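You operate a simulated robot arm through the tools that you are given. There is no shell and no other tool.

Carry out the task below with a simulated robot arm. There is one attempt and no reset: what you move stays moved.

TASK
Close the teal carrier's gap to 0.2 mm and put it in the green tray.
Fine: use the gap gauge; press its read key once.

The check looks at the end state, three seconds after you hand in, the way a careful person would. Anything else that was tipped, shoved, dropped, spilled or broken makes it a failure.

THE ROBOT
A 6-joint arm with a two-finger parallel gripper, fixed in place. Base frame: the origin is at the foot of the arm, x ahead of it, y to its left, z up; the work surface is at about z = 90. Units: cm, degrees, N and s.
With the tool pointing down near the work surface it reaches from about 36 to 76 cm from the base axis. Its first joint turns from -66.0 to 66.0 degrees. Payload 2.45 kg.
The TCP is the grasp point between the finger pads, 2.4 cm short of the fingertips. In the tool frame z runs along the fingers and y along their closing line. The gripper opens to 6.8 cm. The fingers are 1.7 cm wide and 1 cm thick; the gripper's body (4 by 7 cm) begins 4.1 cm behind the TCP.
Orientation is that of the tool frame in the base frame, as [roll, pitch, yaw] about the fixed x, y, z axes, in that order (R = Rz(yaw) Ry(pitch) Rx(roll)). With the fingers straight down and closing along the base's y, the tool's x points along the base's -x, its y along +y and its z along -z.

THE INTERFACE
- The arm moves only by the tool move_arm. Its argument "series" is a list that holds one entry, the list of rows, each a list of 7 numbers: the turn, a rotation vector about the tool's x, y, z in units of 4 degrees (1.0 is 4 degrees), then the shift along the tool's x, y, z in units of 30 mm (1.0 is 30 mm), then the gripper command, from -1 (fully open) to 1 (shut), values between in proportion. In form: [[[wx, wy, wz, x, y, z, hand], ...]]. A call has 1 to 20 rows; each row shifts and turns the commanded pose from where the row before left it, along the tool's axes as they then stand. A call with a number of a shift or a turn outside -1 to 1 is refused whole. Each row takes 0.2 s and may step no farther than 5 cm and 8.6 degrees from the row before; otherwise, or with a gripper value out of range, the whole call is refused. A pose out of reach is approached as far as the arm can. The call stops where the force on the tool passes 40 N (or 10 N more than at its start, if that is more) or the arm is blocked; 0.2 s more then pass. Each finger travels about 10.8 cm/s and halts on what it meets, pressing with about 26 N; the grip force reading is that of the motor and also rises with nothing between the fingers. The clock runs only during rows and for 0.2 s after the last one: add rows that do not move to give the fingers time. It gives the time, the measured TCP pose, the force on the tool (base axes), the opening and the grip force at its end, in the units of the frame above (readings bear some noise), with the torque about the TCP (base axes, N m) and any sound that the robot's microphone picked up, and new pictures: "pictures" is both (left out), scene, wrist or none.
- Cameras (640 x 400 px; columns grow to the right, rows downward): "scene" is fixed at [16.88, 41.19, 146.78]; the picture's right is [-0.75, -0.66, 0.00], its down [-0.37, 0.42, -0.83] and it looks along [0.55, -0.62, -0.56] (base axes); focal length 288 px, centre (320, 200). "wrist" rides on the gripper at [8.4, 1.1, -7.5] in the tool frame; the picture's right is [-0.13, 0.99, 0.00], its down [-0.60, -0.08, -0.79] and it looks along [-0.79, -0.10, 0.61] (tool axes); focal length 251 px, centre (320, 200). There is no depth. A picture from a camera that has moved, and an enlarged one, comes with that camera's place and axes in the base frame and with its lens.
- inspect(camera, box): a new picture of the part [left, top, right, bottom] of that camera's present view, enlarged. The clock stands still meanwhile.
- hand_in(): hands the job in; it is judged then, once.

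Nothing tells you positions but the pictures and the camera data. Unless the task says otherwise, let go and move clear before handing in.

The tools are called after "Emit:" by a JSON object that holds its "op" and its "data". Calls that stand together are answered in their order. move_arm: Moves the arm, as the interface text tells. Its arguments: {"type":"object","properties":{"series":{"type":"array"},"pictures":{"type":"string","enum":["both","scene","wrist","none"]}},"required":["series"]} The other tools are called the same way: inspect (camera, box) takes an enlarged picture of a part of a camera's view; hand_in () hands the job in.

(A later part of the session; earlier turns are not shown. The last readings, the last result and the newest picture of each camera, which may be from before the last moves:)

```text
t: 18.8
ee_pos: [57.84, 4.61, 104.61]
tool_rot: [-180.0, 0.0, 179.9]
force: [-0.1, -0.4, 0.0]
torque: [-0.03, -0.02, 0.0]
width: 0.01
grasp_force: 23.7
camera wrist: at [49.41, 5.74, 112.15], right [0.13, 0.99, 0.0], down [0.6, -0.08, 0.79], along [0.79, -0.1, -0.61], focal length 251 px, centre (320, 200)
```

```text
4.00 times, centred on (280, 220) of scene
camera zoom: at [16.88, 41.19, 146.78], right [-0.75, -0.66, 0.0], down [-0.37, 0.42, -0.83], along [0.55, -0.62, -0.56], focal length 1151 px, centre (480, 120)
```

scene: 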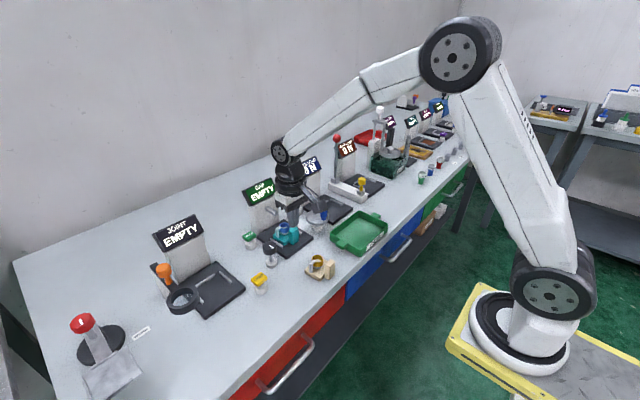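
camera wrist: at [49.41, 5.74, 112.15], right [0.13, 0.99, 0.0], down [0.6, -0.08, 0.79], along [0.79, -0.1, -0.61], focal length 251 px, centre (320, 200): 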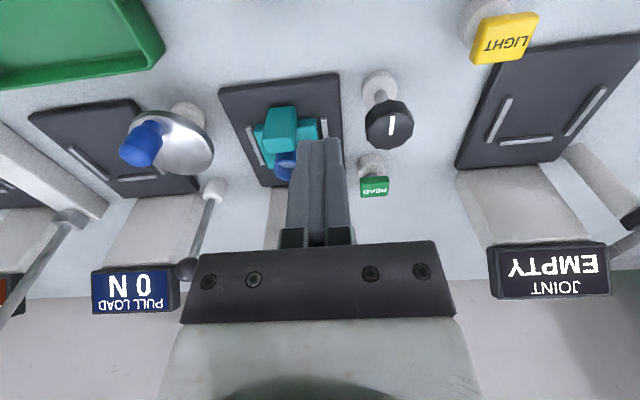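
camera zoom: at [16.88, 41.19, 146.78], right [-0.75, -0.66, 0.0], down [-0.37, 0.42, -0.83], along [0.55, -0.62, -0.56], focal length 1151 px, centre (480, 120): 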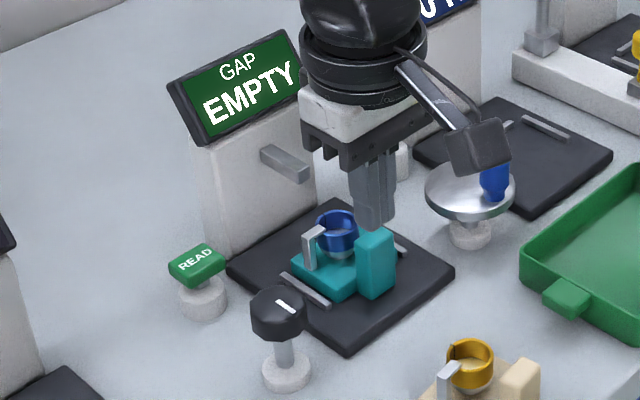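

The READ key is at about (71.0, 9.05) with its top near z=94.6, and the knob is at about (61.5, 9.5) with its top near 97. I'll bring the closed fingers above READ and check the clearance from the screen and column before I press.

Emit:
{"op": "move_arm", "data": {"series": [[[0, 0, 0, -0.6, 0.25, 0, 1], [0, 0, 0, -0.75, 0.25, 0, 1], [0, 0, 0, -0.75, 0.25, 0, 1], [0, 0, 0, -0.75, 0.25, 0, 1], [0, 0, 0, -0.75, 0.25, 0, 1], [0, 0, 0, -0.75, 0.25, 0, 1], [0, 0, 0, 0, 0, 0.6, 1], [0, 0, 0, 0, 0, 0.6, 1], [0, 0, 0, 0, 0, 0.4, 1], [0, 0, 0, 0, 0, 0, 1]]]}}

Emit:
{"op": "inspect", "data": {"camera": "scene", "box": [220, 160, 320, 260]}}

Emit:
{"op": "inspect", "data": {"camera": "wrist", "box": [220, 60, 420, 260]}}

```text
t: 21.0
ee_pos: [70.76, 9.21, 99.82]
tool_rot: [-180.0, 0.1, -180.0]
force: [0.2, -1.5, -0.1]
torque: [0.0, -0.02, -0.01]
width: 0.0
grasp_force: 23.5
camera wrist: at [62.46, 10.28, 107.29], right [0.13, 0.99, 0.0], down [0.6, -0.08, 0.79], along [0.79, -0.1, -0.61], focal length 251 px, centre (320, 200)
```

scene: 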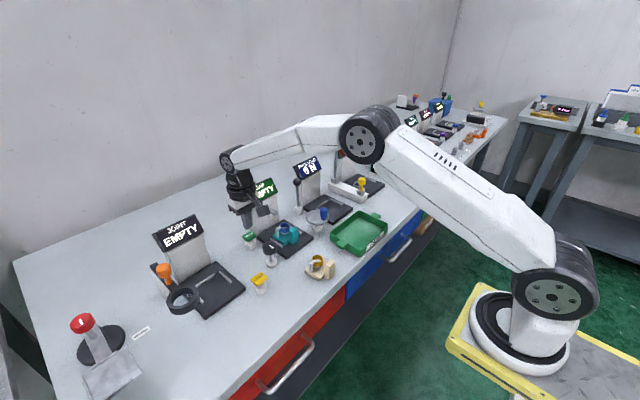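
wrist: 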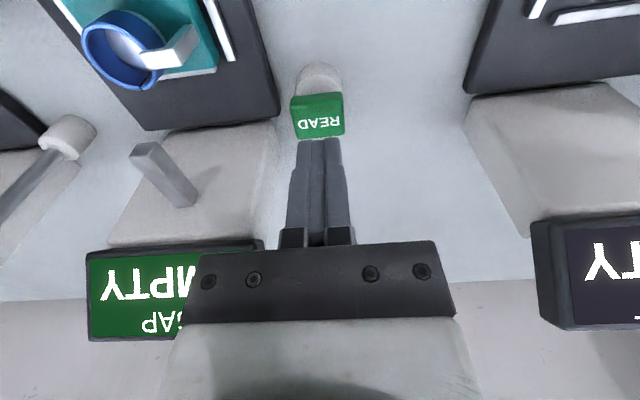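

```text
4.00 times, centred on (270, 210) of scene
camera zoom: at [16.88, 41.19, 146.78], right [-0.75, -0.66, 0.0], down [-0.37, 0.42, -0.83], along [0.55, -0.62, -0.56], focal length 1151 px, centre (520, 160)
```

zoom: 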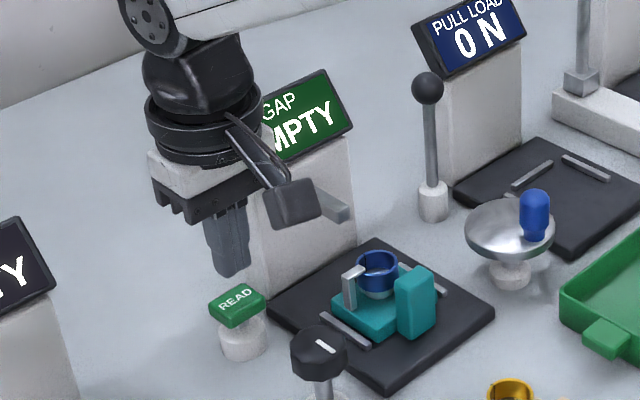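

```text
2.00 times, centred on (320, 160) of wrist
camera zoom: at [62.46, 10.28, 107.29], right [0.13, 0.99, 0.0], down [0.6, -0.08, 0.79], along [0.79, -0.1, -0.61], focal length 503 px, centre (320, 280)
```

zoom: 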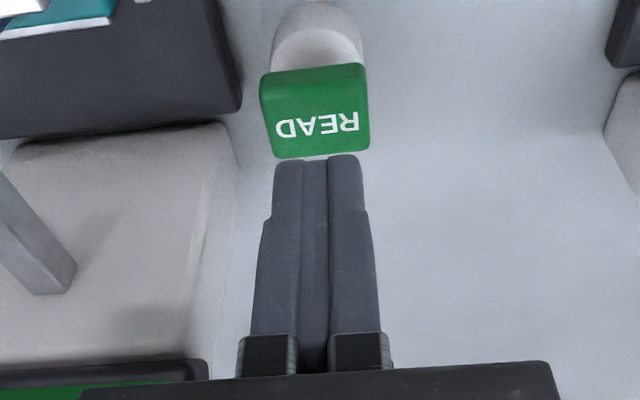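

The fingers are over the READ key and the gripper body clears the screen. I'll descend slowly to the key.

Emit:
{"op": "move_arm", "data": {"series": [[[0, 0, 0, -0.03, -0.02, 0.3, 1], [0, 0, 0, 0, 0, 0.3, 1], [0, 0, 0, 0, 0, 0.15, 1], [0, 0, 0, 0, 0, 0, 1]]]}}

Emit:
{"op": "inspect", "data": {"camera": "scene", "box": [220, 180, 300, 260]}}

Emit:
{"op": "inspect", "data": {"camera": "wrist", "box": [220, 60, 420, 260]}}

```text
t: 22.0
ee_pos: [70.91, 9.13, 97.74]
tool_rot: [-180.0, -0.1, -179.9]
force: [-0.1, -0.4, 0.4]
torque: [0.02, -0.01, 0.02]
width: 0.0
grasp_force: 23.3
camera wrist: at [62.56, 10.22, 105.11], right [0.13, 0.99, 0.0], down [0.6, -0.08, 0.79], along [0.79, -0.1, -0.61], focal length 251 px, centre (320, 200)
```

scene: 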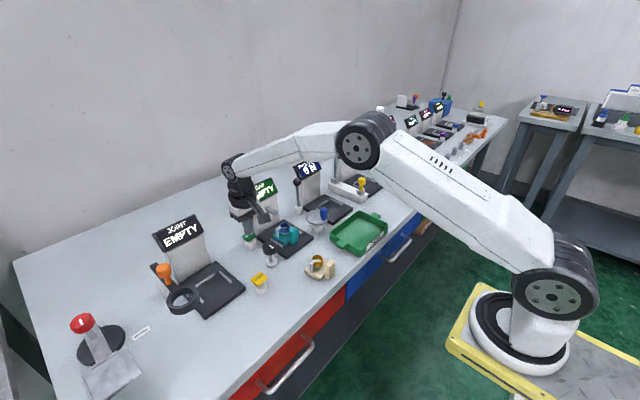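
wrist: 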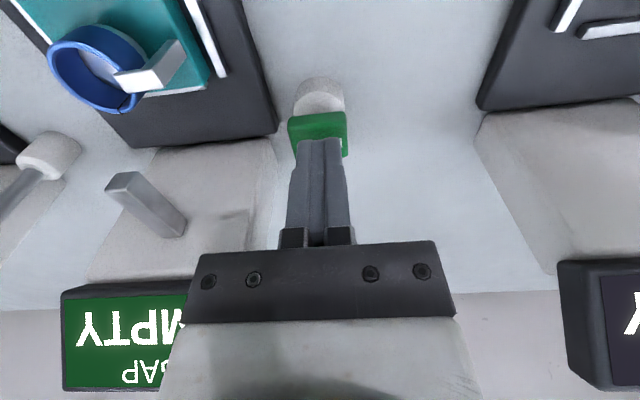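

```text
5.00 times, centred on (260, 220) of scene
camera zoom: at [16.88, 41.19, 146.78], right [-0.75, -0.66, 0.0], down [-0.37, 0.42, -0.83], along [0.55, -0.62, -0.56], focal length 1439 px, centre (620, 100)
```

zoom: 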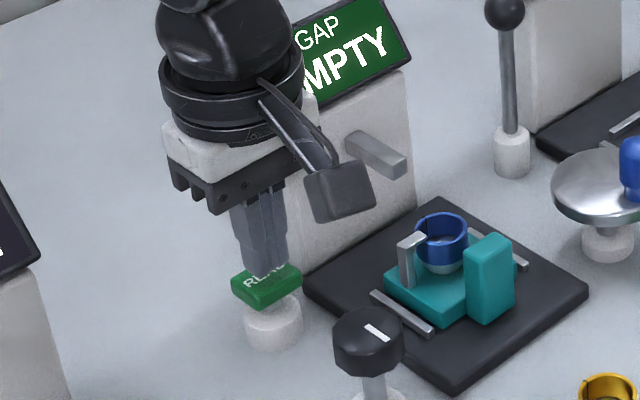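

```text
2.00 times, centred on (320, 160) of wrist
camera zoom: at [62.56, 10.22, 105.11], right [0.13, 0.99, 0.0], down [0.6, -0.08, 0.79], along [0.79, -0.1, -0.61], focal length 503 px, centre (320, 280)
```

zoom: 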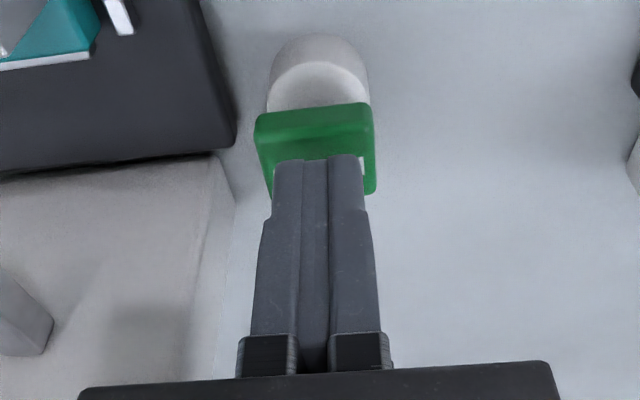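

Emit:
{"op": "move_arm", "data": {"series": [[[0, 0, 0, 0, 0, 0.04, 1], [0, 0, 0, 0, 0, 0.04, 1], [0, 0, 0, 0, 0, 0.04, 1], [0, 0, 0, 0, 0, 0.04, 1], [0, 0, 0, 0, 0, 0.04, 1], [0, 0, 0, 0, 0, 0, 1]]], "pictures": "none"}}

Emit:
{"op": "inspect", "data": {"camera": "scene", "box": [220, 180, 300, 260]}}

```text
t: 23.4
ee_pos: [70.88, 9.12, 97.03]
tool_rot: [-180.0, 0.0, -180.0]
force: [0.2, 0.2, 0.1]
torque: [-0.01, 0.0, -0.03]
width: 0.0
grasp_force: 23.4
```

```text
5.00 times, centred on (260, 220) of scene
camera zoom: at [16.88, 41.19, 146.78], right [-0.75, -0.66, 0.0], down [-0.37, 0.42, -0.83], along [0.55, -0.62, -0.56], focal length 1439 px, centre (620, 100)
```

zoom: 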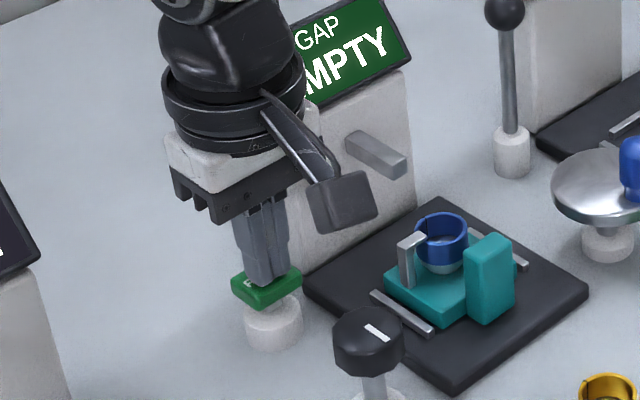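

Emit:
{"op": "move_arm", "data": {"series": [[[0, 0, 0, 0, 0, 0.04, 1], [0, 0, 0, 0, 0, 0.04, 1], [0, 0, 0, 0, 0, 0.04, 1], [0, 0, 0, 0, 0, 0, 1]]], "pictures": "none"}}

Emit:
{"op": "inspect", "data": {"camera": "scene", "box": [220, 180, 300, 260]}}

```text
t: 24.4
ee_pos: [70.88, 9.13, 96.73]
tool_rot: [-180.0, 0.0, -179.9]
force: [0.4, 0.9, 1.3]
torque: [0.01, 0.02, -0.01]
width: 0.0
grasp_force: 23.8
```

```text
5.00 times, centred on (260, 220) of scene
camera zoom: at [16.87, 41.2, 146.78], right [-0.75, -0.66, 0.0], down [-0.37, 0.42, -0.83], along [0.55, -0.62, -0.56], focal length 1439 px, centre (620, 100)
```

zoom: 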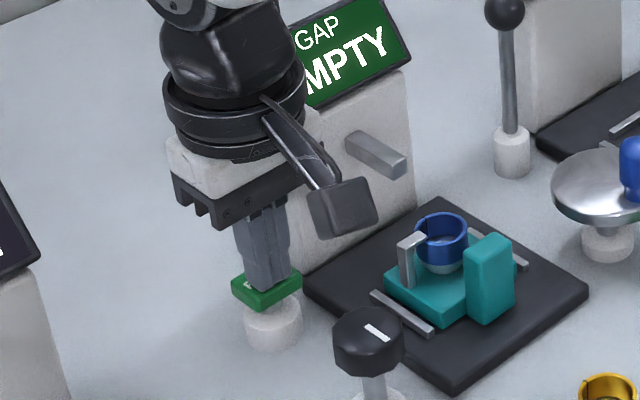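

Emit:
{"op": "move_arm", "data": {"series": [[[0, 0, 0, 0, 0, 0.04, 1], [0, 0, 0, 0, 0, 0.04, 1], [0, 0, 0, 0, 0, 0, 1]]], "pictures": "none"}}

Emit:
{"op": "inspect", "data": {"camera": "scene", "box": [220, 180, 300, 260]}}

```text
t: 25.2
ee_pos: [70.93, 9.09, 96.44]
tool_rot: [180.0, 0.0, 180.0]
force: [-2.1, -0.5, 1.4]
torque: [-0.03, 0.02, -0.01]
width: 0.0
grasp_force: 23.6
```

```text
5.00 times, centred on (260, 220) of scene
camera zoom: at [16.87, 41.19, 146.78], right [-0.75, -0.66, 0.0], down [-0.37, 0.42, -0.83], along [0.55, -0.62, -0.56], focal length 1439 px, centre (620, 100)
```

zoom: 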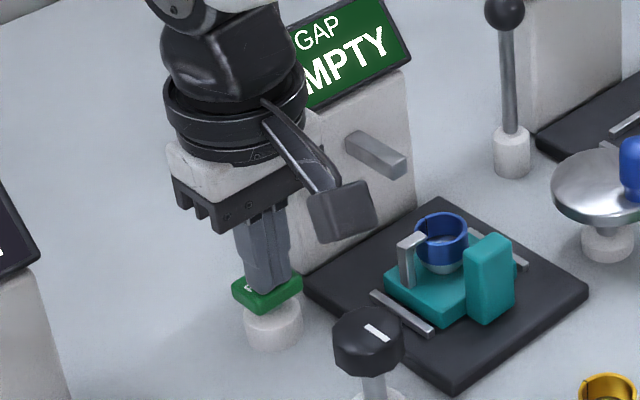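

Emit:
{"op": "move_arm", "data": {"series": [[[0, 0, 0, 0, 0, 0.04, 1], [0, 0, 0, 0, 0, 0.04, 1], [0, 0, 0, 0, 0, 0, 1]]], "pictures": "none"}}

Emit:
{"op": "inspect", "data": {"camera": "scene", "box": [220, 180, 300, 260]}}

```text
t: 26.0
ee_pos: [71.0, 9.16, 96.25]
tool_rot: [180.0, 0.0, 180.0]
force: [-0.6, -1.4, 3.2]
torque: [-0.03, 0.02, 0.0]
width: 0.01
grasp_force: 23.1
heard: click
```

```text
5.00 times, centred on (260, 220) of scene
camera zoom: at [16.87, 41.19, 146.79], right [-0.75, -0.66, 0.0], down [-0.37, 0.42, -0.83], along [0.55, -0.62, -0.56], focal length 1439 px, centre (620, 100)
```

zoom: 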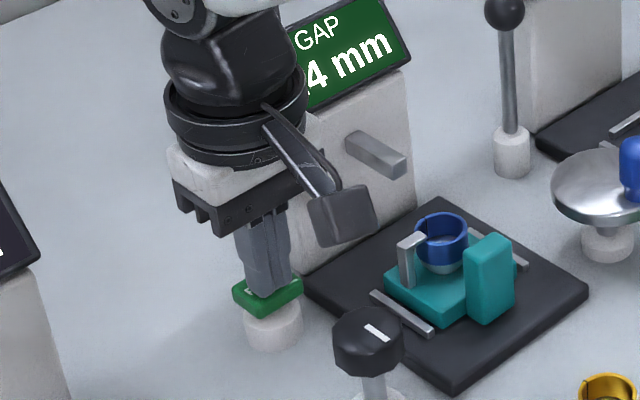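

A click was heard and the display now gives a value in mm. I'll lift straight up so the key is pressed only once, then back away and read the screen.

Emit:
{"op": "move_arm", "data": {"series": [[[0, 0, 0, 0, 0, -0.5, 1], [0, 0, 0, 0, 0, -0.8, 1], [0, 0, 0, 0, 0, -0.8, 1], [0, 0, 0, 0, 0, -0.8, 1], [0, 0, 0, 0.9, 0, 0, 1], [0, 0, 0, 0.9, 0, 0, 1], [0, 0, 0, 0.9, 0, 0, 1], [0, 0, 0, 0, 0, 0, 1]]]}}

Emit:
{"op": "inspect", "data": {"camera": "scene", "box": [230, 160, 330, 260]}}

Emit:
{"op": "inspect", "data": {"camera": "wrist", "box": [120, 20, 440, 320]}}

```text
t: 27.8
ee_pos: [62.77, 9.23, 104.85]
tool_rot: [180.0, -0.1, -180.0]
force: [0.0, 0.1, -0.5]
torque: [0.01, -0.04, -0.01]
width: 0.01
grasp_force: 23.5
camera wrist: at [54.44, 10.24, 112.35], right [0.13, 0.99, 0.0], down [0.6, -0.08, 0.79], along [0.79, -0.1, -0.61], focal length 251 px, centre (320, 200)
```

scene: 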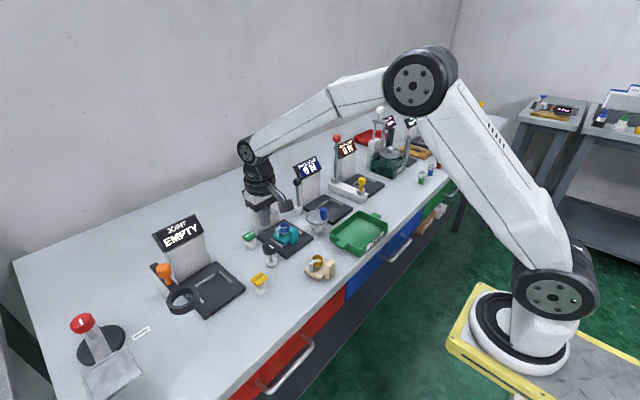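
wrist: 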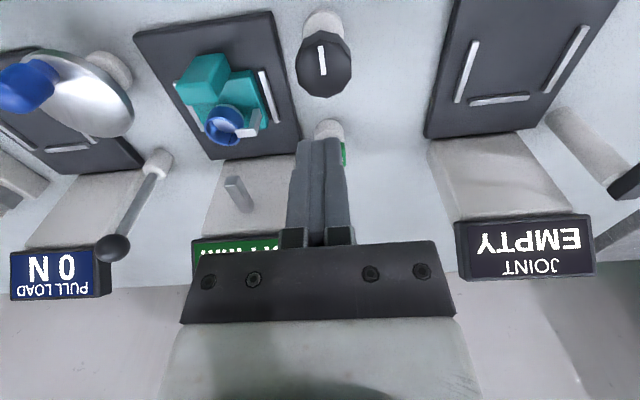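

```text
4.00 times, centred on (280, 210) of scene
camera zoom: at [16.87, 41.19, 146.78], right [-0.75, -0.66, 0.0], down [-0.37, 0.42, -0.83], along [0.55, -0.62, -0.56], focal length 1151 px, centre (480, 160)
```

zoom: 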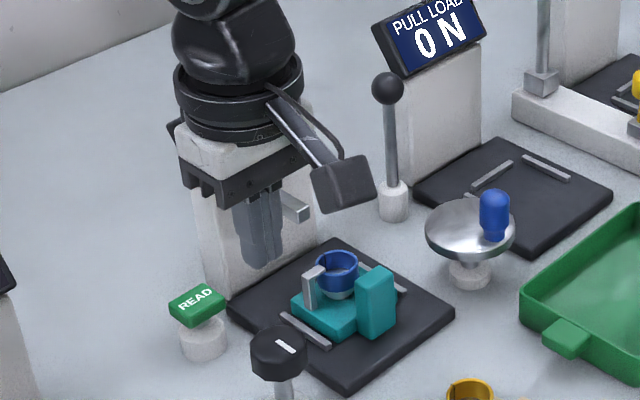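

```text
1.33 times, centred on (280, 170) of wrist
camera zoom: at [54.44, 10.24, 112.35], right [0.13, 0.99, 0.0], down [0.6, -0.08, 0.79], along [0.79, -0.1, -0.61], focal length 335 px, centre (373, 240)
```

zoom: 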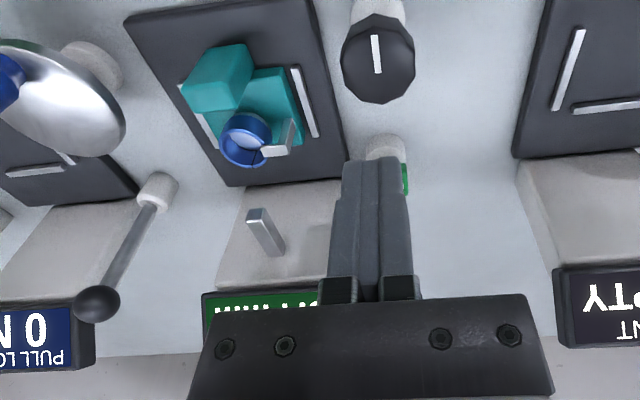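

Emit:
{"op": "move_arm", "data": {"series": [[[0, 0, 0, 0.9, -0.3, 0, 0.2], [0, 0, 0, 0.9, -0.3, 0, 0.2], [0, 0, 0, 0.7, -0.3, 0, 0.2], [0, 0, 0, 0, 0, 0, 0.2]]], "pictures": "wrist"}}

Emit:
{"op": "inspect", "data": {"camera": "scene", "box": [230, 160, 330, 260]}}

Emit:
{"op": "inspect", "data": {"camera": "wrist", "box": [220, 40, 420, 240]}}

```text
t: 28.8
ee_pos: [55.25, 6.21, 104.87]
tool_rot: [-180.0, 0.0, 180.0]
force: [-0.2, 0.1, -0.8]
torque: [0.01, 0.03, 0.03]
width: 2.72
grasp_force: 0.0
camera wrist: at [46.94, 7.5, 112.34], right [0.13, 0.99, 0.0], down [0.6, -0.08, 0.79], along [0.79, -0.1, -0.61], focal length 251 px, centre (320, 200)
```

wrist: 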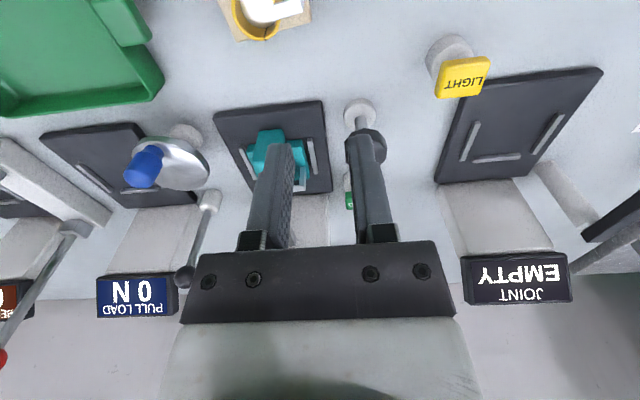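

```text
4.00 times, centred on (280, 210) of scene
camera zoom: at [16.87, 41.19, 146.78], right [-0.75, -0.66, 0.0], down [-0.37, 0.42, -0.83], along [0.55, -0.62, -0.56], focal length 1151 px, centre (480, 160)
```

zoom: 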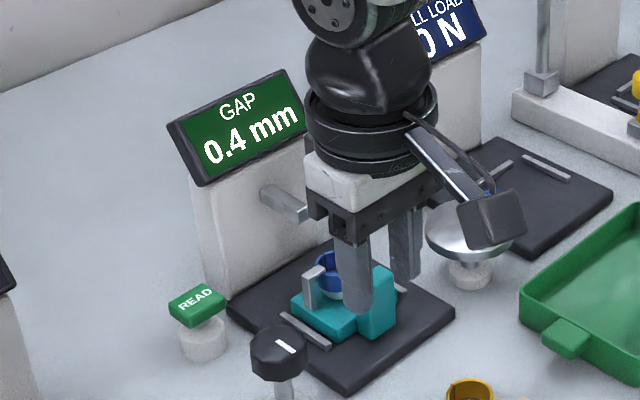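

```text
2.00 times, centred on (320, 140) of wrist
camera zoom: at [46.94, 7.5, 112.34], right [0.13, 0.99, 0.0], down [0.6, -0.08, 0.79], along [0.79, -0.1, -0.61], focal length 503 px, centre (320, 320)
```

zoom: 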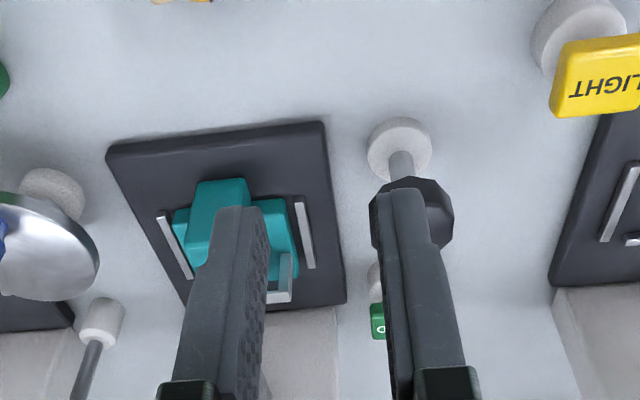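

The gauge reads 0.4 mm, so the gap must be halved, and the knob beside the pad should be the adjuster. I'll line up above it and check my alignment.

Emit:
{"op": "move_arm", "data": {"series": [[[0, 0, 0, -0.7, 0.37, 0, -0.47], [0, 0, 0, -0.7, 0.37, 0, -0.47], [0, 0, 0, -0.7, 0.37, 0, -0.47], [0, 0, 0, 0, 0, 0.6, -0.47], [0, 0, 0, 0, 0, 0.5, -0.47], [0, 0, 0, 0, 0, 0, -0.47]]]}}

Emit:
{"op": "inspect", "data": {"camera": "wrist", "box": [220, 0, 420, 200]}}

Emit:
{"op": "inspect", "data": {"camera": "scene", "box": [230, 170, 330, 270]}}

```text
t: 30.2
ee_pos: [61.57, 9.94, 101.71]
tool_rot: [179.9, -0.1, 179.9]
force: [-0.4, 0.3, 0.1]
torque: [0.0, 0.0, -0.02]
width: 5.0
grasp_force: 0.1
camera wrist: at [53.27, 10.86, 109.03], right [0.13, 0.99, 0.0], down [0.6, -0.08, 0.79], along [0.79, -0.1, -0.61], focal length 251 px, centre (320, 200)
```

scene: 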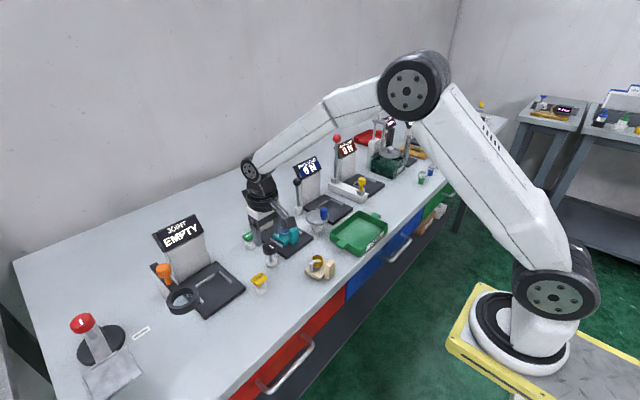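
wrist: 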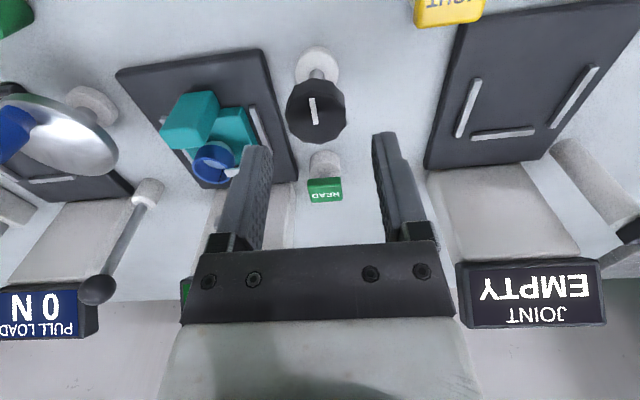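

```text
2.00 times, centred on (320, 100) of wrist
camera zoom: at [53.27, 10.86, 109.03], right [0.13, 0.99, 0.0], down [0.6, -0.08, 0.79], along [0.79, -0.1, -0.61], focal length 503 px, centre (320, 400)
```

zoom: 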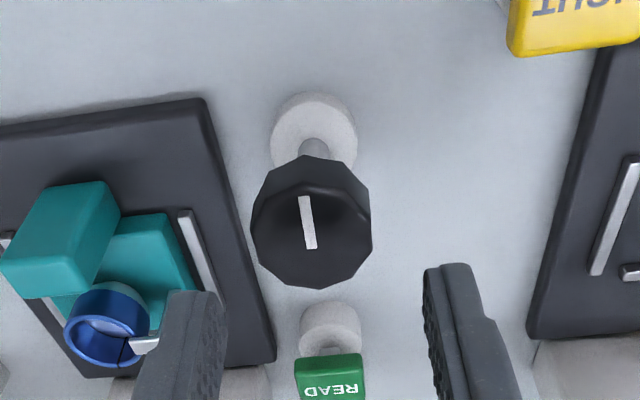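

```text
4.00 times, centred on (280, 220) of scene
camera zoom: at [16.88, 41.19, 146.78], right [-0.75, -0.66, 0.0], down [-0.37, 0.42, -0.83], along [0.55, -0.62, -0.56], focal length 1151 px, centre (480, 120)
```

zoom: 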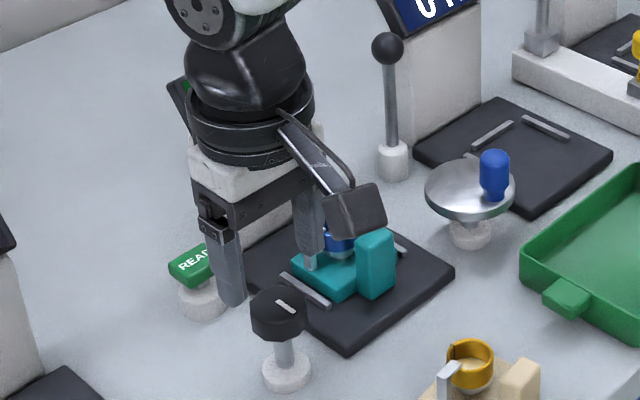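

Emit:
{"op": "move_arm", "data": {"series": [[[0, 0, 0, -0.01, -0.06, 0.4, -0.47], [0, 0, 0, 0, 0, 0.5, -0.47], [0, 0, 0, 0, 0, 0.5, -0.47], [0, 0, 0, 0, 0, 0.45, -0.47], [0, 0, 0, 0, 0, 0, -0.47]]]}}

Emit:
{"op": "inspect", "data": {"camera": "scene", "box": [220, 190, 320, 270]}}

Emit:
{"op": "inspect", "data": {"camera": "wrist", "box": [220, 40, 420, 240]}}

```text
t: 31.4
ee_pos: [61.63, 9.52, 96.13]
tool_rot: [-180.0, 0.0, 180.0]
force: [0.0, 0.2, 0.6]
torque: [-0.01, 0.0, 0.02]
width: 5.01
grasp_force: 0.2
camera wrist: at [53.25, 10.69, 103.48], right [0.13, 0.99, 0.0], down [0.6, -0.08, 0.79], along [0.79, -0.1, -0.61], focal length 251 px, centre (320, 200)
```

scene: 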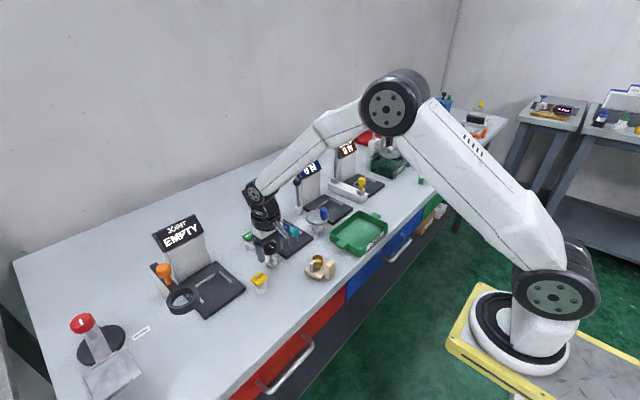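
wrist: 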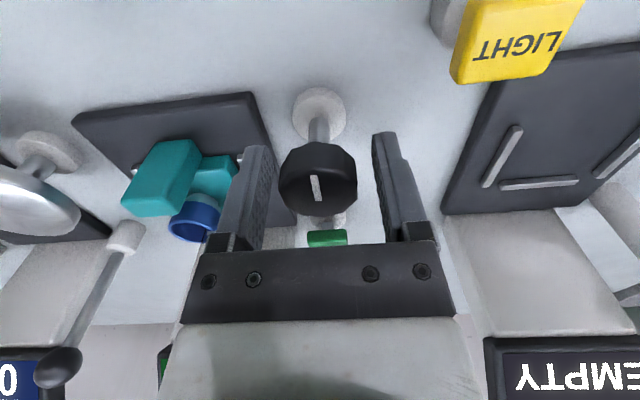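

```text
5.00 times, centred on (270, 230) of scene
camera zoom: at [16.88, 41.19, 146.78], right [-0.75, -0.66, 0.0], down [-0.37, 0.42, -0.83], along [0.55, -0.62, -0.56], focal length 1439 px, centre (570, 50)
```

zoom: 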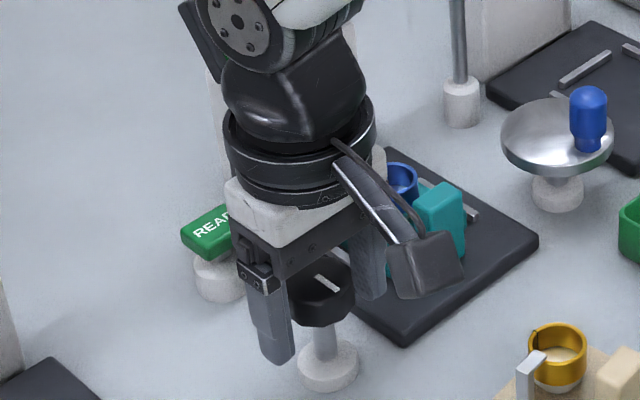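

```text
2.00 times, centred on (320, 140) of wrist
camera zoom: at [53.25, 10.69, 103.48], right [0.13, 0.99, 0.0], down [0.6, -0.08, 0.79], along [0.79, -0.1, -0.61], focal length 503 px, centre (320, 320)
```

zoom: 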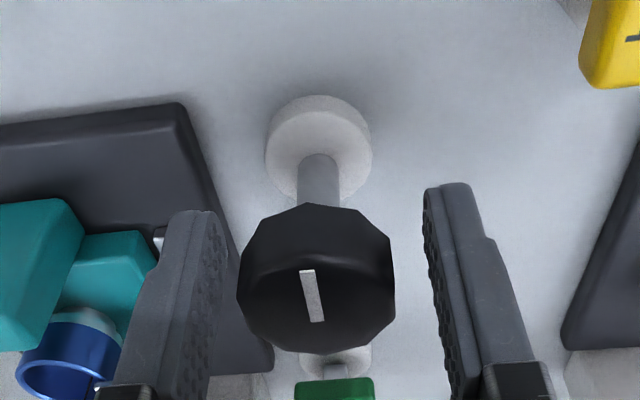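

Emit:
{"op": "move_arm", "data": {"series": [[[0, 0, 0, 0, 0, 0, 1], [0, 0, 0, 0, 0, 0, 1], [0, 0, 0, 0, 0, 0, 1]]], "pictures": "wrist"}}

```text
t: 32.2
ee_pos: [61.66, 9.54, 95.97]
tool_rot: [-180.0, -0.1, -180.0]
force: [0.5, -11.4, -3.0]
torque: [0.24, -0.18, -0.04]
width: 3.59
grasp_force: 45.6
camera wrist: at [53.25, 10.6, 103.48], right [0.13, 0.99, 0.0], down [0.6, -0.08, 0.79], along [0.79, -0.1, -0.61], focal length 251 px, centre (320, 200)
```

wrist: 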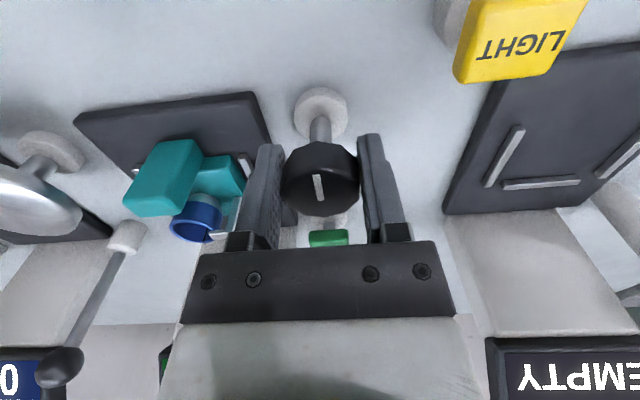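

The knob is gripped at 3.6 cm, with a small sideways force, so I'm slightly off centre. I'll shift a little toward -y to relax it.

Emit:
{"op": "move_arm", "data": {"series": [[[0, 0, 0, 0, -0.03, 0, 1], [0, 0, 0, 0, 0, 0, 1]]], "pictures": "none"}}

```text
t: 32.8
ee_pos: [61.6, 9.52, 95.9]
tool_rot: [-180.0, -0.1, 180.0]
force: [-2.1, -9.1, -3.2]
torque: [-0.1, -0.23, -0.04]
width: 3.57
grasp_force: 44.9
```

Emit:
{"op": "move_arm", "data": {"series": [[[0, 0, 0, 0, -0.05, 0, 1], [0, 0, 0, 0, 0, 0, 1]]], "pictures": "none"}}

```text
t: 33.4
ee_pos: [61.53, 9.58, 96.14]
tool_rot: [180.0, -0.2, -179.8]
force: [-3.0, 6.2, -4.2]
torque: [-0.67, -0.12, -0.03]
width: 3.59
grasp_force: 45.5
```

Nearly centred. Now a small clockwise trial turn, in small steps while listening for detents.

Emit:
{"op": "move_arm", "data": {"series": [[[0, 0, 0, 0, 0.02, 0, 1], [0, 0, 0.5, 0, 0, 0, 1], [0, 0, 0.5, 0, 0, 0, 1], [0, 0, 0.5, 0, 0, 0, 1], [0, 0, 0.5, 0, 0, 0, 1], [0, 0, 0, 0, 0, 0, 1]]]}}

Emit:
{"op": "inspect", "data": {"camera": "wrist", "box": [0, 200, 200, 400]}}

Emit:
{"op": "inspect", "data": {"camera": "wrist", "box": [220, 80, 420, 240]}}

Emit:
{"op": "inspect", "data": {"camera": "scene", "box": [220, 160, 320, 270]}}

```text
t: 34.8
ee_pos: [61.56, 9.5, 95.99]
tool_rot: [-179.9, -0.1, 172.0]
force: [-7.3, 23.4, -5.3]
torque: [-0.12, 0.33, 0.06]
width: 3.58
grasp_force: 45.0
camera wrist: at [53.49, 11.79, 103.49], right [0.27, 0.96, 0.0], down [0.59, -0.16, 0.79], along [0.76, -0.21, -0.61], focal length 251 px, centre (320, 200)
```

scene: 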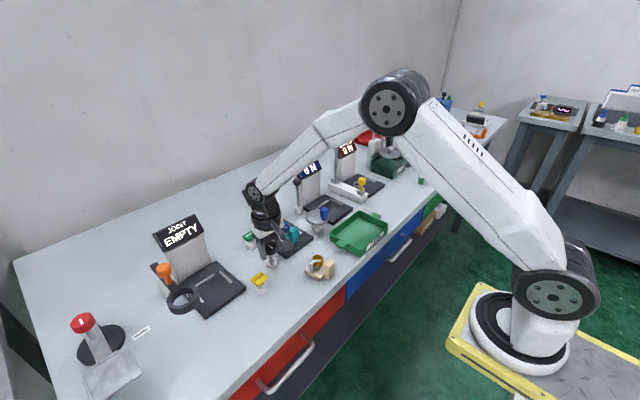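
wrist: 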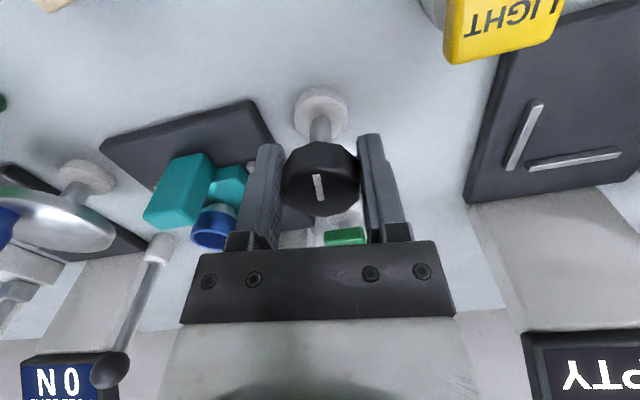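

```text
2.00 times, centred on (100, 300) of wrist
camera zoom: at [53.49, 11.79, 103.49], right [0.27, 0.96, 0.0], down [0.59, -0.16, 0.79], along [0.76, -0.21, -0.61], focal length 503 px, centre (760, 0)
```

zoom: 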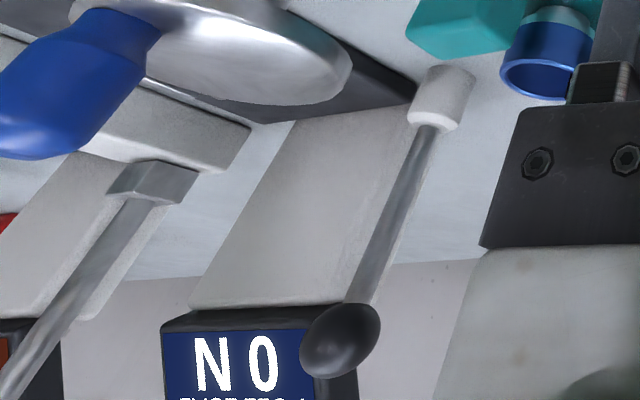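

```text
2.50 times, centred on (320, 160) of wrist
camera zoom: at [53.49, 11.79, 103.49], right [0.27, 0.96, 0.0], down [0.59, -0.16, 0.79], along [0.76, -0.21, -0.61], focal length 629 px, centre (320, 300)
```

zoom: 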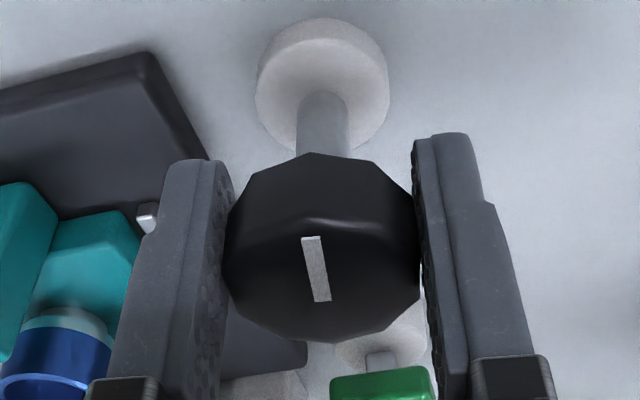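

```text
3.64 times, centred on (270, 215) of scene
camera zoom: at [16.87, 41.26, 146.76], right [-0.75, -0.66, 0.0], down [-0.37, 0.42, -0.83], along [0.55, -0.62, -0.56], focal length 1046 px, centre (502, 146)
```

zoom: 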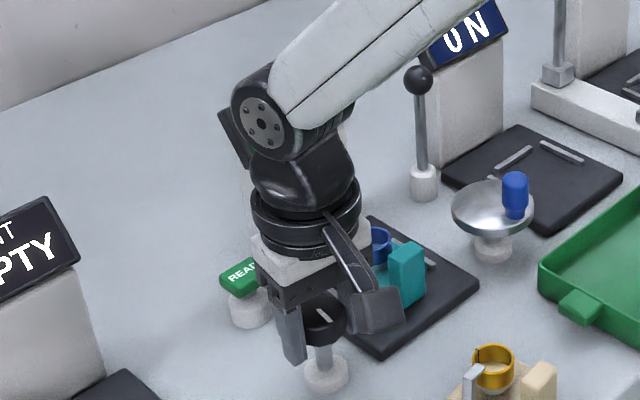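

The knob turned with the gripper by 8° and no detent was heard. I'll release it straight up and step aside to see whether the display follows the knob.

Emit:
{"op": "move_arm", "data": {"series": [[[0, 0, 0, 0, 0.05, 0, 1], [0, 0, 0, 0, 0, 0, -0.47], [0, 0, 0, 0, 0, 0, -0.47], [0, 0, 0, 0, 0, -0.7, -0.47], [0, 0, 0, 0, 0, -0.8, -0.47], [0, 0, 0, 0.3, 0, -0.8, -0.47], [0, 0, 0, 0.9, -0.4, -0.5, -0.47], [0, 0, 0, 0.9, -0.5, 0, -0.47], [0, 0, 0, 0.3, -0.3, 0, -0.47], [0, 0, 0, 0, 0, 0, -0.47]]]}}

Emit:
{"op": "inspect", "data": {"camera": "scene", "box": [230, 160, 330, 260]}}

Emit:
{"op": "inspect", "data": {"camera": "wrist", "box": [220, 40, 420, 240]}}

```text
t: 37.0
ee_pos: [53.99, 6.85, 104.53]
tool_rot: [-179.9, -0.1, 172.0]
force: [0.0, -0.3, -0.4]
torque: [0.02, 0.01, 0.01]
width: 5.0
grasp_force: 0.0
camera wrist: at [45.9, 9.14, 111.98], right [0.27, 0.96, 0.0], down [0.59, -0.16, 0.79], along [0.76, -0.21, -0.61], focal length 251 px, centre (320, 200)
```

scene: 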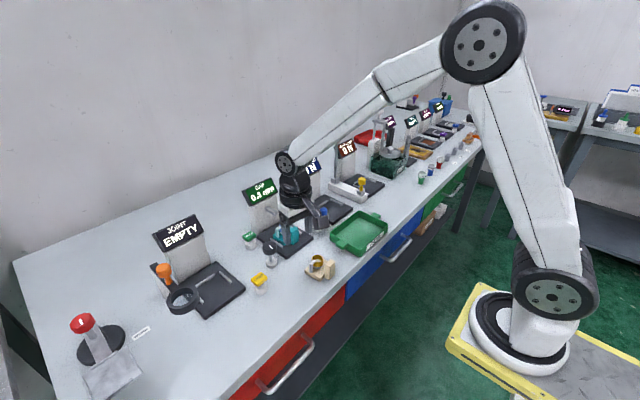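
wrist: 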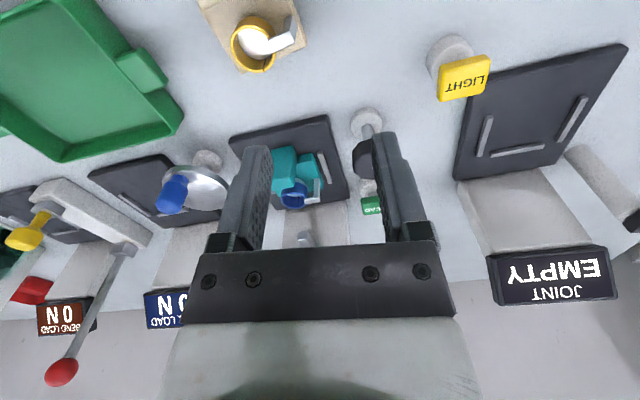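

```text
4.00 times, centred on (280, 210) of scene
camera zoom: at [16.87, 41.19, 146.78], right [-0.75, -0.66, 0.0], down [-0.37, 0.42, -0.83], along [0.55, -0.62, -0.56], focal length 1151 px, centre (480, 160)
```

zoom: 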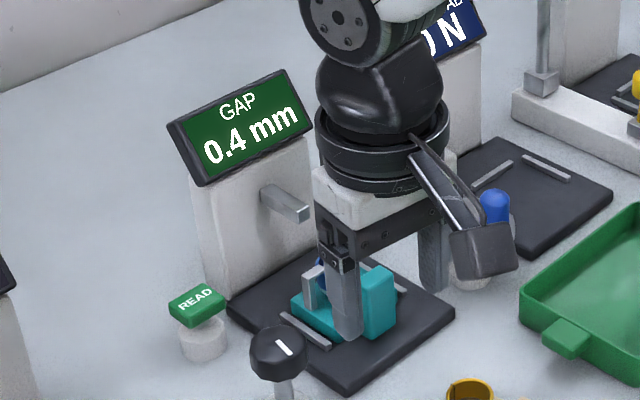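

```text
2.00 times, centred on (320, 140) of wrist
camera zoom: at [45.9, 9.14, 111.98], right [0.27, 0.96, 0.0], down [0.59, -0.16, 0.79], along [0.76, -0.21, -0.61], focal length 503 px, centre (320, 320)
```

zoom: 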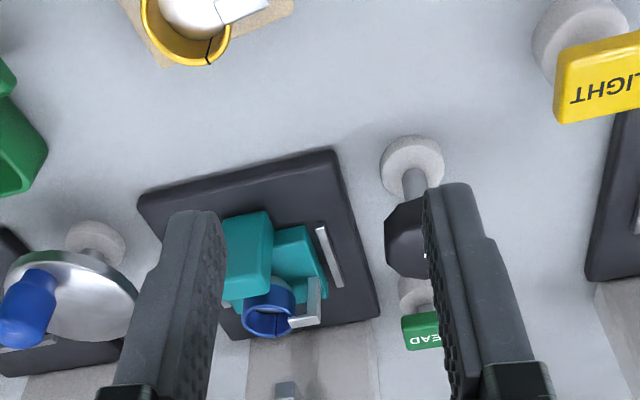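

The display still says 0.4 mm after 8°, which is either too small a turn to show or a held reading. I'll take the knob again, better centred (axis at x ≈ 61.8), and turn it further.

Emit:
{"op": "move_arm", "data": {"series": [[[0, 0, 0, -0.3, 0.3, 0, -0.47], [0, 0, 0, -0.9, 0.5, 0, -0.47], [0, 0, 0, -0.97, 0.4, 0.5, -0.47], [0, 0, 0, -0.3, 0, 0.8, -0.47], [0, 0, 0, 0, 0, 0.8, -0.47], [0, 0, 0, 0, 0, 0.75, -0.47], [0, 0, 0, 0, 0, 0, -0.47], [0, 0, 0, 0, 0, 0, 1], [0, 0, 0, 0, 0, 0, 1], [0, 0, 0, 0, 0, 0, 1]]], "pictures": "wrist"}}

```text
t: 39.2
ee_pos: [61.84, 9.57, 95.92]
tool_rot: [-180.0, -0.1, 172.1]
force: [1.3, -4.8, -3.9]
torque: [0.3, -0.23, -0.01]
width: 3.57
grasp_force: 44.9
camera wrist: at [53.8, 11.76, 103.33], right [0.27, 0.96, 0.0], down [0.59, -0.16, 0.79], along [0.76, -0.21, -0.61], focal length 251 px, centre (320, 200)
```

wrist: 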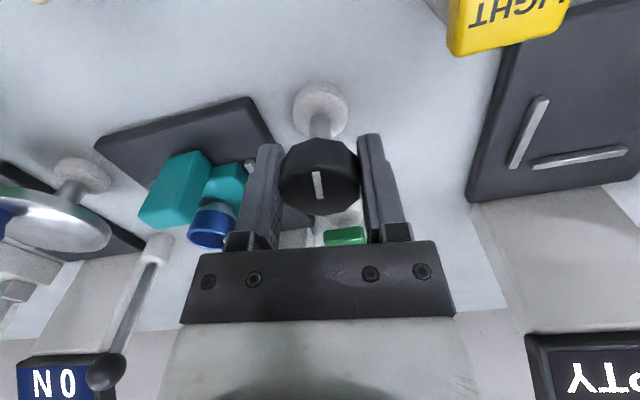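

Emit:
{"op": "move_arm", "data": {"series": [[[0, 0, 0.7, 0, 0, 0, 1], [0, 0, 0.7, 0, 0, 0, 1], [0, 0, 0.7, 0, 0, 0, 1], [0, 0, 0.7, 0, 0, 0, 1], [0, 0, 0, 0, 0, 0, 1]]], "pictures": "wrist"}}

```text
t: 40.4
ee_pos: [61.94, 9.48, 95.86]
tool_rot: [-179.9, 0.0, 160.8]
force: [8.3, -4.4, -4.9]
torque: [-0.08, 0.8, 0.01]
width: 3.57
grasp_force: 45.3
camera wrist: at [54.4, 13.32, 103.32], right [0.45, 0.89, 0.0], down [0.54, -0.27, 0.79], along [0.71, -0.36, -0.61], focal length 251 px, centre (320, 200)
```

wrist: 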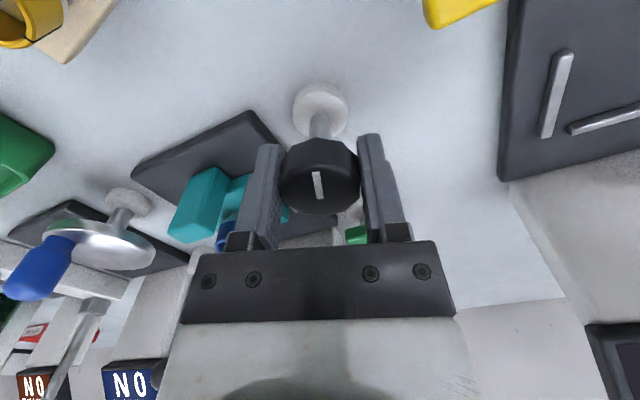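

Emit:
{"op": "move_arm", "data": {"series": [[[0, 0, 0, 0, 0, 0, -0.47], [0, 0, 0, 0, 0, 0, -0.47], [0, 0, 0, 0, 0, -0.7, -0.47], [0, 0, 0, 0, 0, -0.8, -0.47], [0, 0, 0, 0, 0, -0.9, -0.47], [0, 0, 0, 0.65, -0.6, 0, -0.47], [0, 0, 0, 0.65, -0.6, 0, -0.47], [0, 0, 0, 0.65, -0.6, 0, -0.47], [0, 0, 0, 0, 0, 0, -0.47]]]}}

Emit:
{"op": "inspect", "data": {"camera": "scene", "box": [230, 160, 330, 260]}}

Emit:
{"op": "inspect", "data": {"camera": "wrist", "box": [220, 40, 420, 240]}}

```text
t: 42.4
ee_pos: [54.44, 6.31, 103.14]
tool_rot: [-180.0, 0.1, 160.9]
force: [0.2, -0.3, -0.4]
torque: [0.01, -0.02, -0.02]
width: 5.0
grasp_force: 0.0
camera wrist: at [46.99, 10.12, 110.58], right [0.45, 0.89, 0.0], down [0.54, -0.27, 0.79], along [0.71, -0.36, -0.61], focal length 251 px, centre (320, 200)
```

scene: 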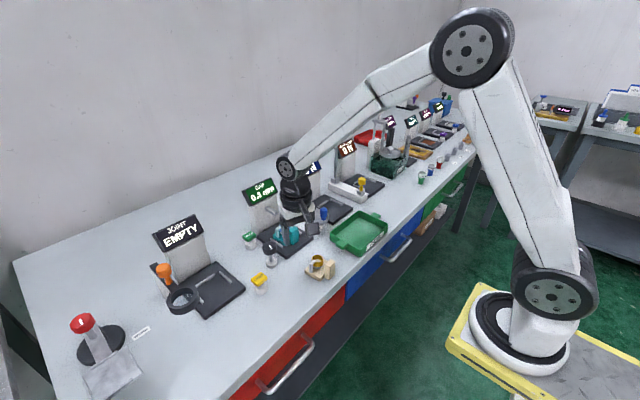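
wrist: 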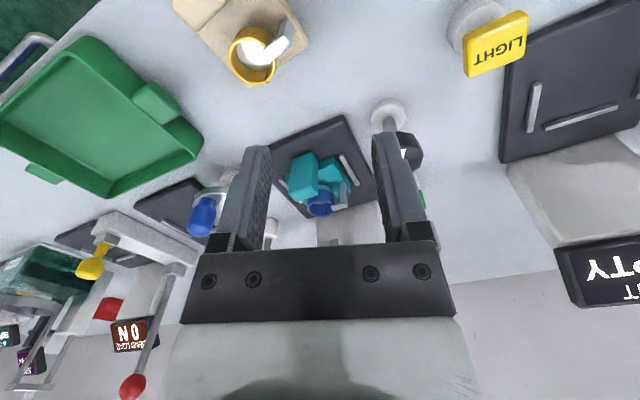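

```text
4.00 times, centred on (280, 210) of scene
camera zoom: at [16.87, 41.19, 146.78], right [-0.75, -0.66, 0.0], down [-0.37, 0.42, -0.83], along [0.55, -0.62, -0.56], focal length 1151 px, centre (480, 160)
```

zoom: 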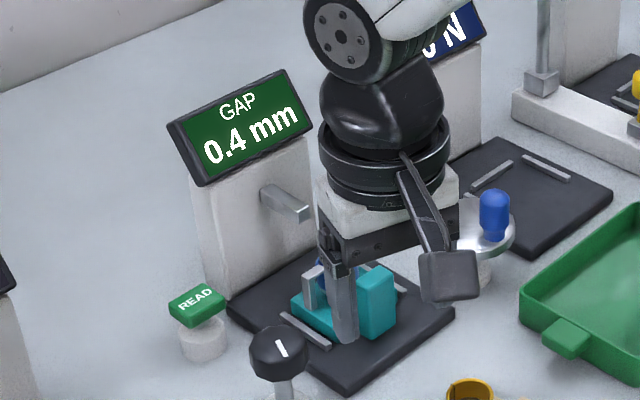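

```text
2.00 times, centred on (320, 140) of wrist
camera zoom: at [46.99, 10.12, 110.58], right [0.45, 0.89, 0.0], down [0.54, -0.27, 0.79], along [0.71, -0.36, -0.61], focal length 503 px, centre (320, 320)
```

zoom: 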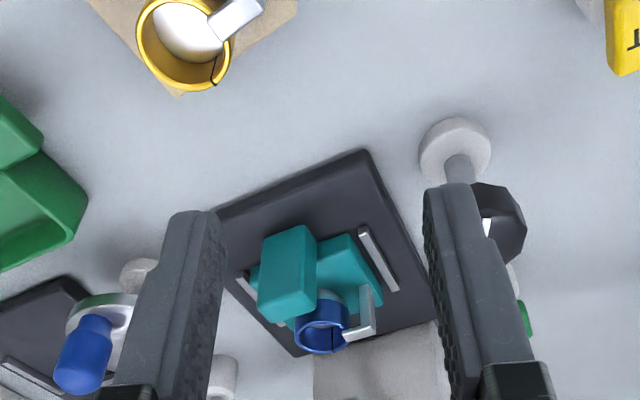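

Still 0.4 mm at about 19°, so I'll continue clockwise.

Emit:
{"op": "move_arm", "data": {"series": [[[0, 0, 0, -0.65, 0.6, 0, -0.47], [0, 0, 0, -0.65, 0.6, 0, -0.47], [0, 0, 0, -0.65, 0.6, 0, -0.47], [0, 0, 0, 0, 0, 0.9, -0.47], [0, 0, 0, 0, 0, 0.8, -0.47], [0, 0, 0, 0, 0, 0.7, -0.47], [0, 0, 0, 0, 0, 0, -0.47], [0, 0, 0, 0, 0, 0, 1], [0, 0, 0, 0, 0, 0, 1], [0, 0, 0, 0, 0, 0, 1], [0, 0, 0.8, 0, 0, 0, 1], [0, 0, 0.8, 0, 0, 0, 1], [0, 0, 0.8, 0, 0, 0, 1], [0, 0, 0.8, 0, 0, 0, 1], [0, 0, 0.8, 0, 0, 0, 1], [0, 0, 0, 0, 0, 0, 1]]], "pictures": "wrist"}}

Emit:
{"op": "inspect", "data": {"camera": "wrist", "box": [220, 80, 420, 240]}}

```text
t: 45.8
ee_pos: [62.03, 9.51, 95.88]
tool_rot: [180.0, 0.0, 144.8]
force: [6.1, 5.7, -6.4]
torque: [-0.29, -0.09, 0.03]
width: 3.58
grasp_force: 45.3
camera wrist: at [55.75, 15.29, 103.34], right [0.68, 0.74, 0.0], down [0.45, -0.41, 0.79], along [0.58, -0.54, -0.61], focal length 251 px, centre (320, 200)
```

wrist: 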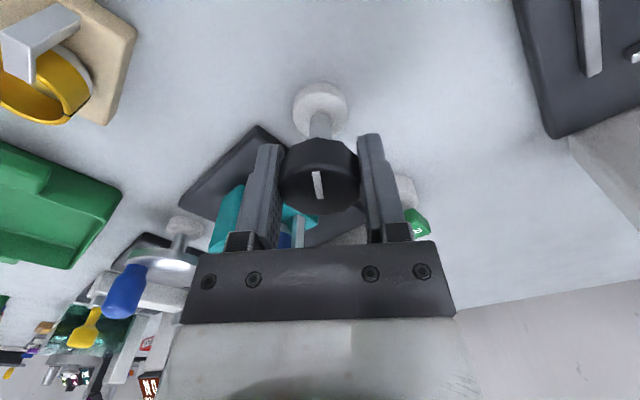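

```text
2.50 times, centred on (320, 160) of wrist
camera zoom: at [55.75, 15.29, 103.34], right [0.68, 0.74, 0.0], down [0.45, -0.41, 0.79], along [0.58, -0.54, -0.61], focal length 629 px, centre (320, 300)
```

zoom: 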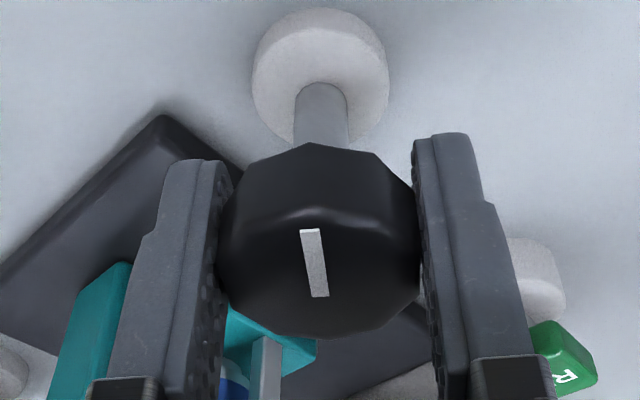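

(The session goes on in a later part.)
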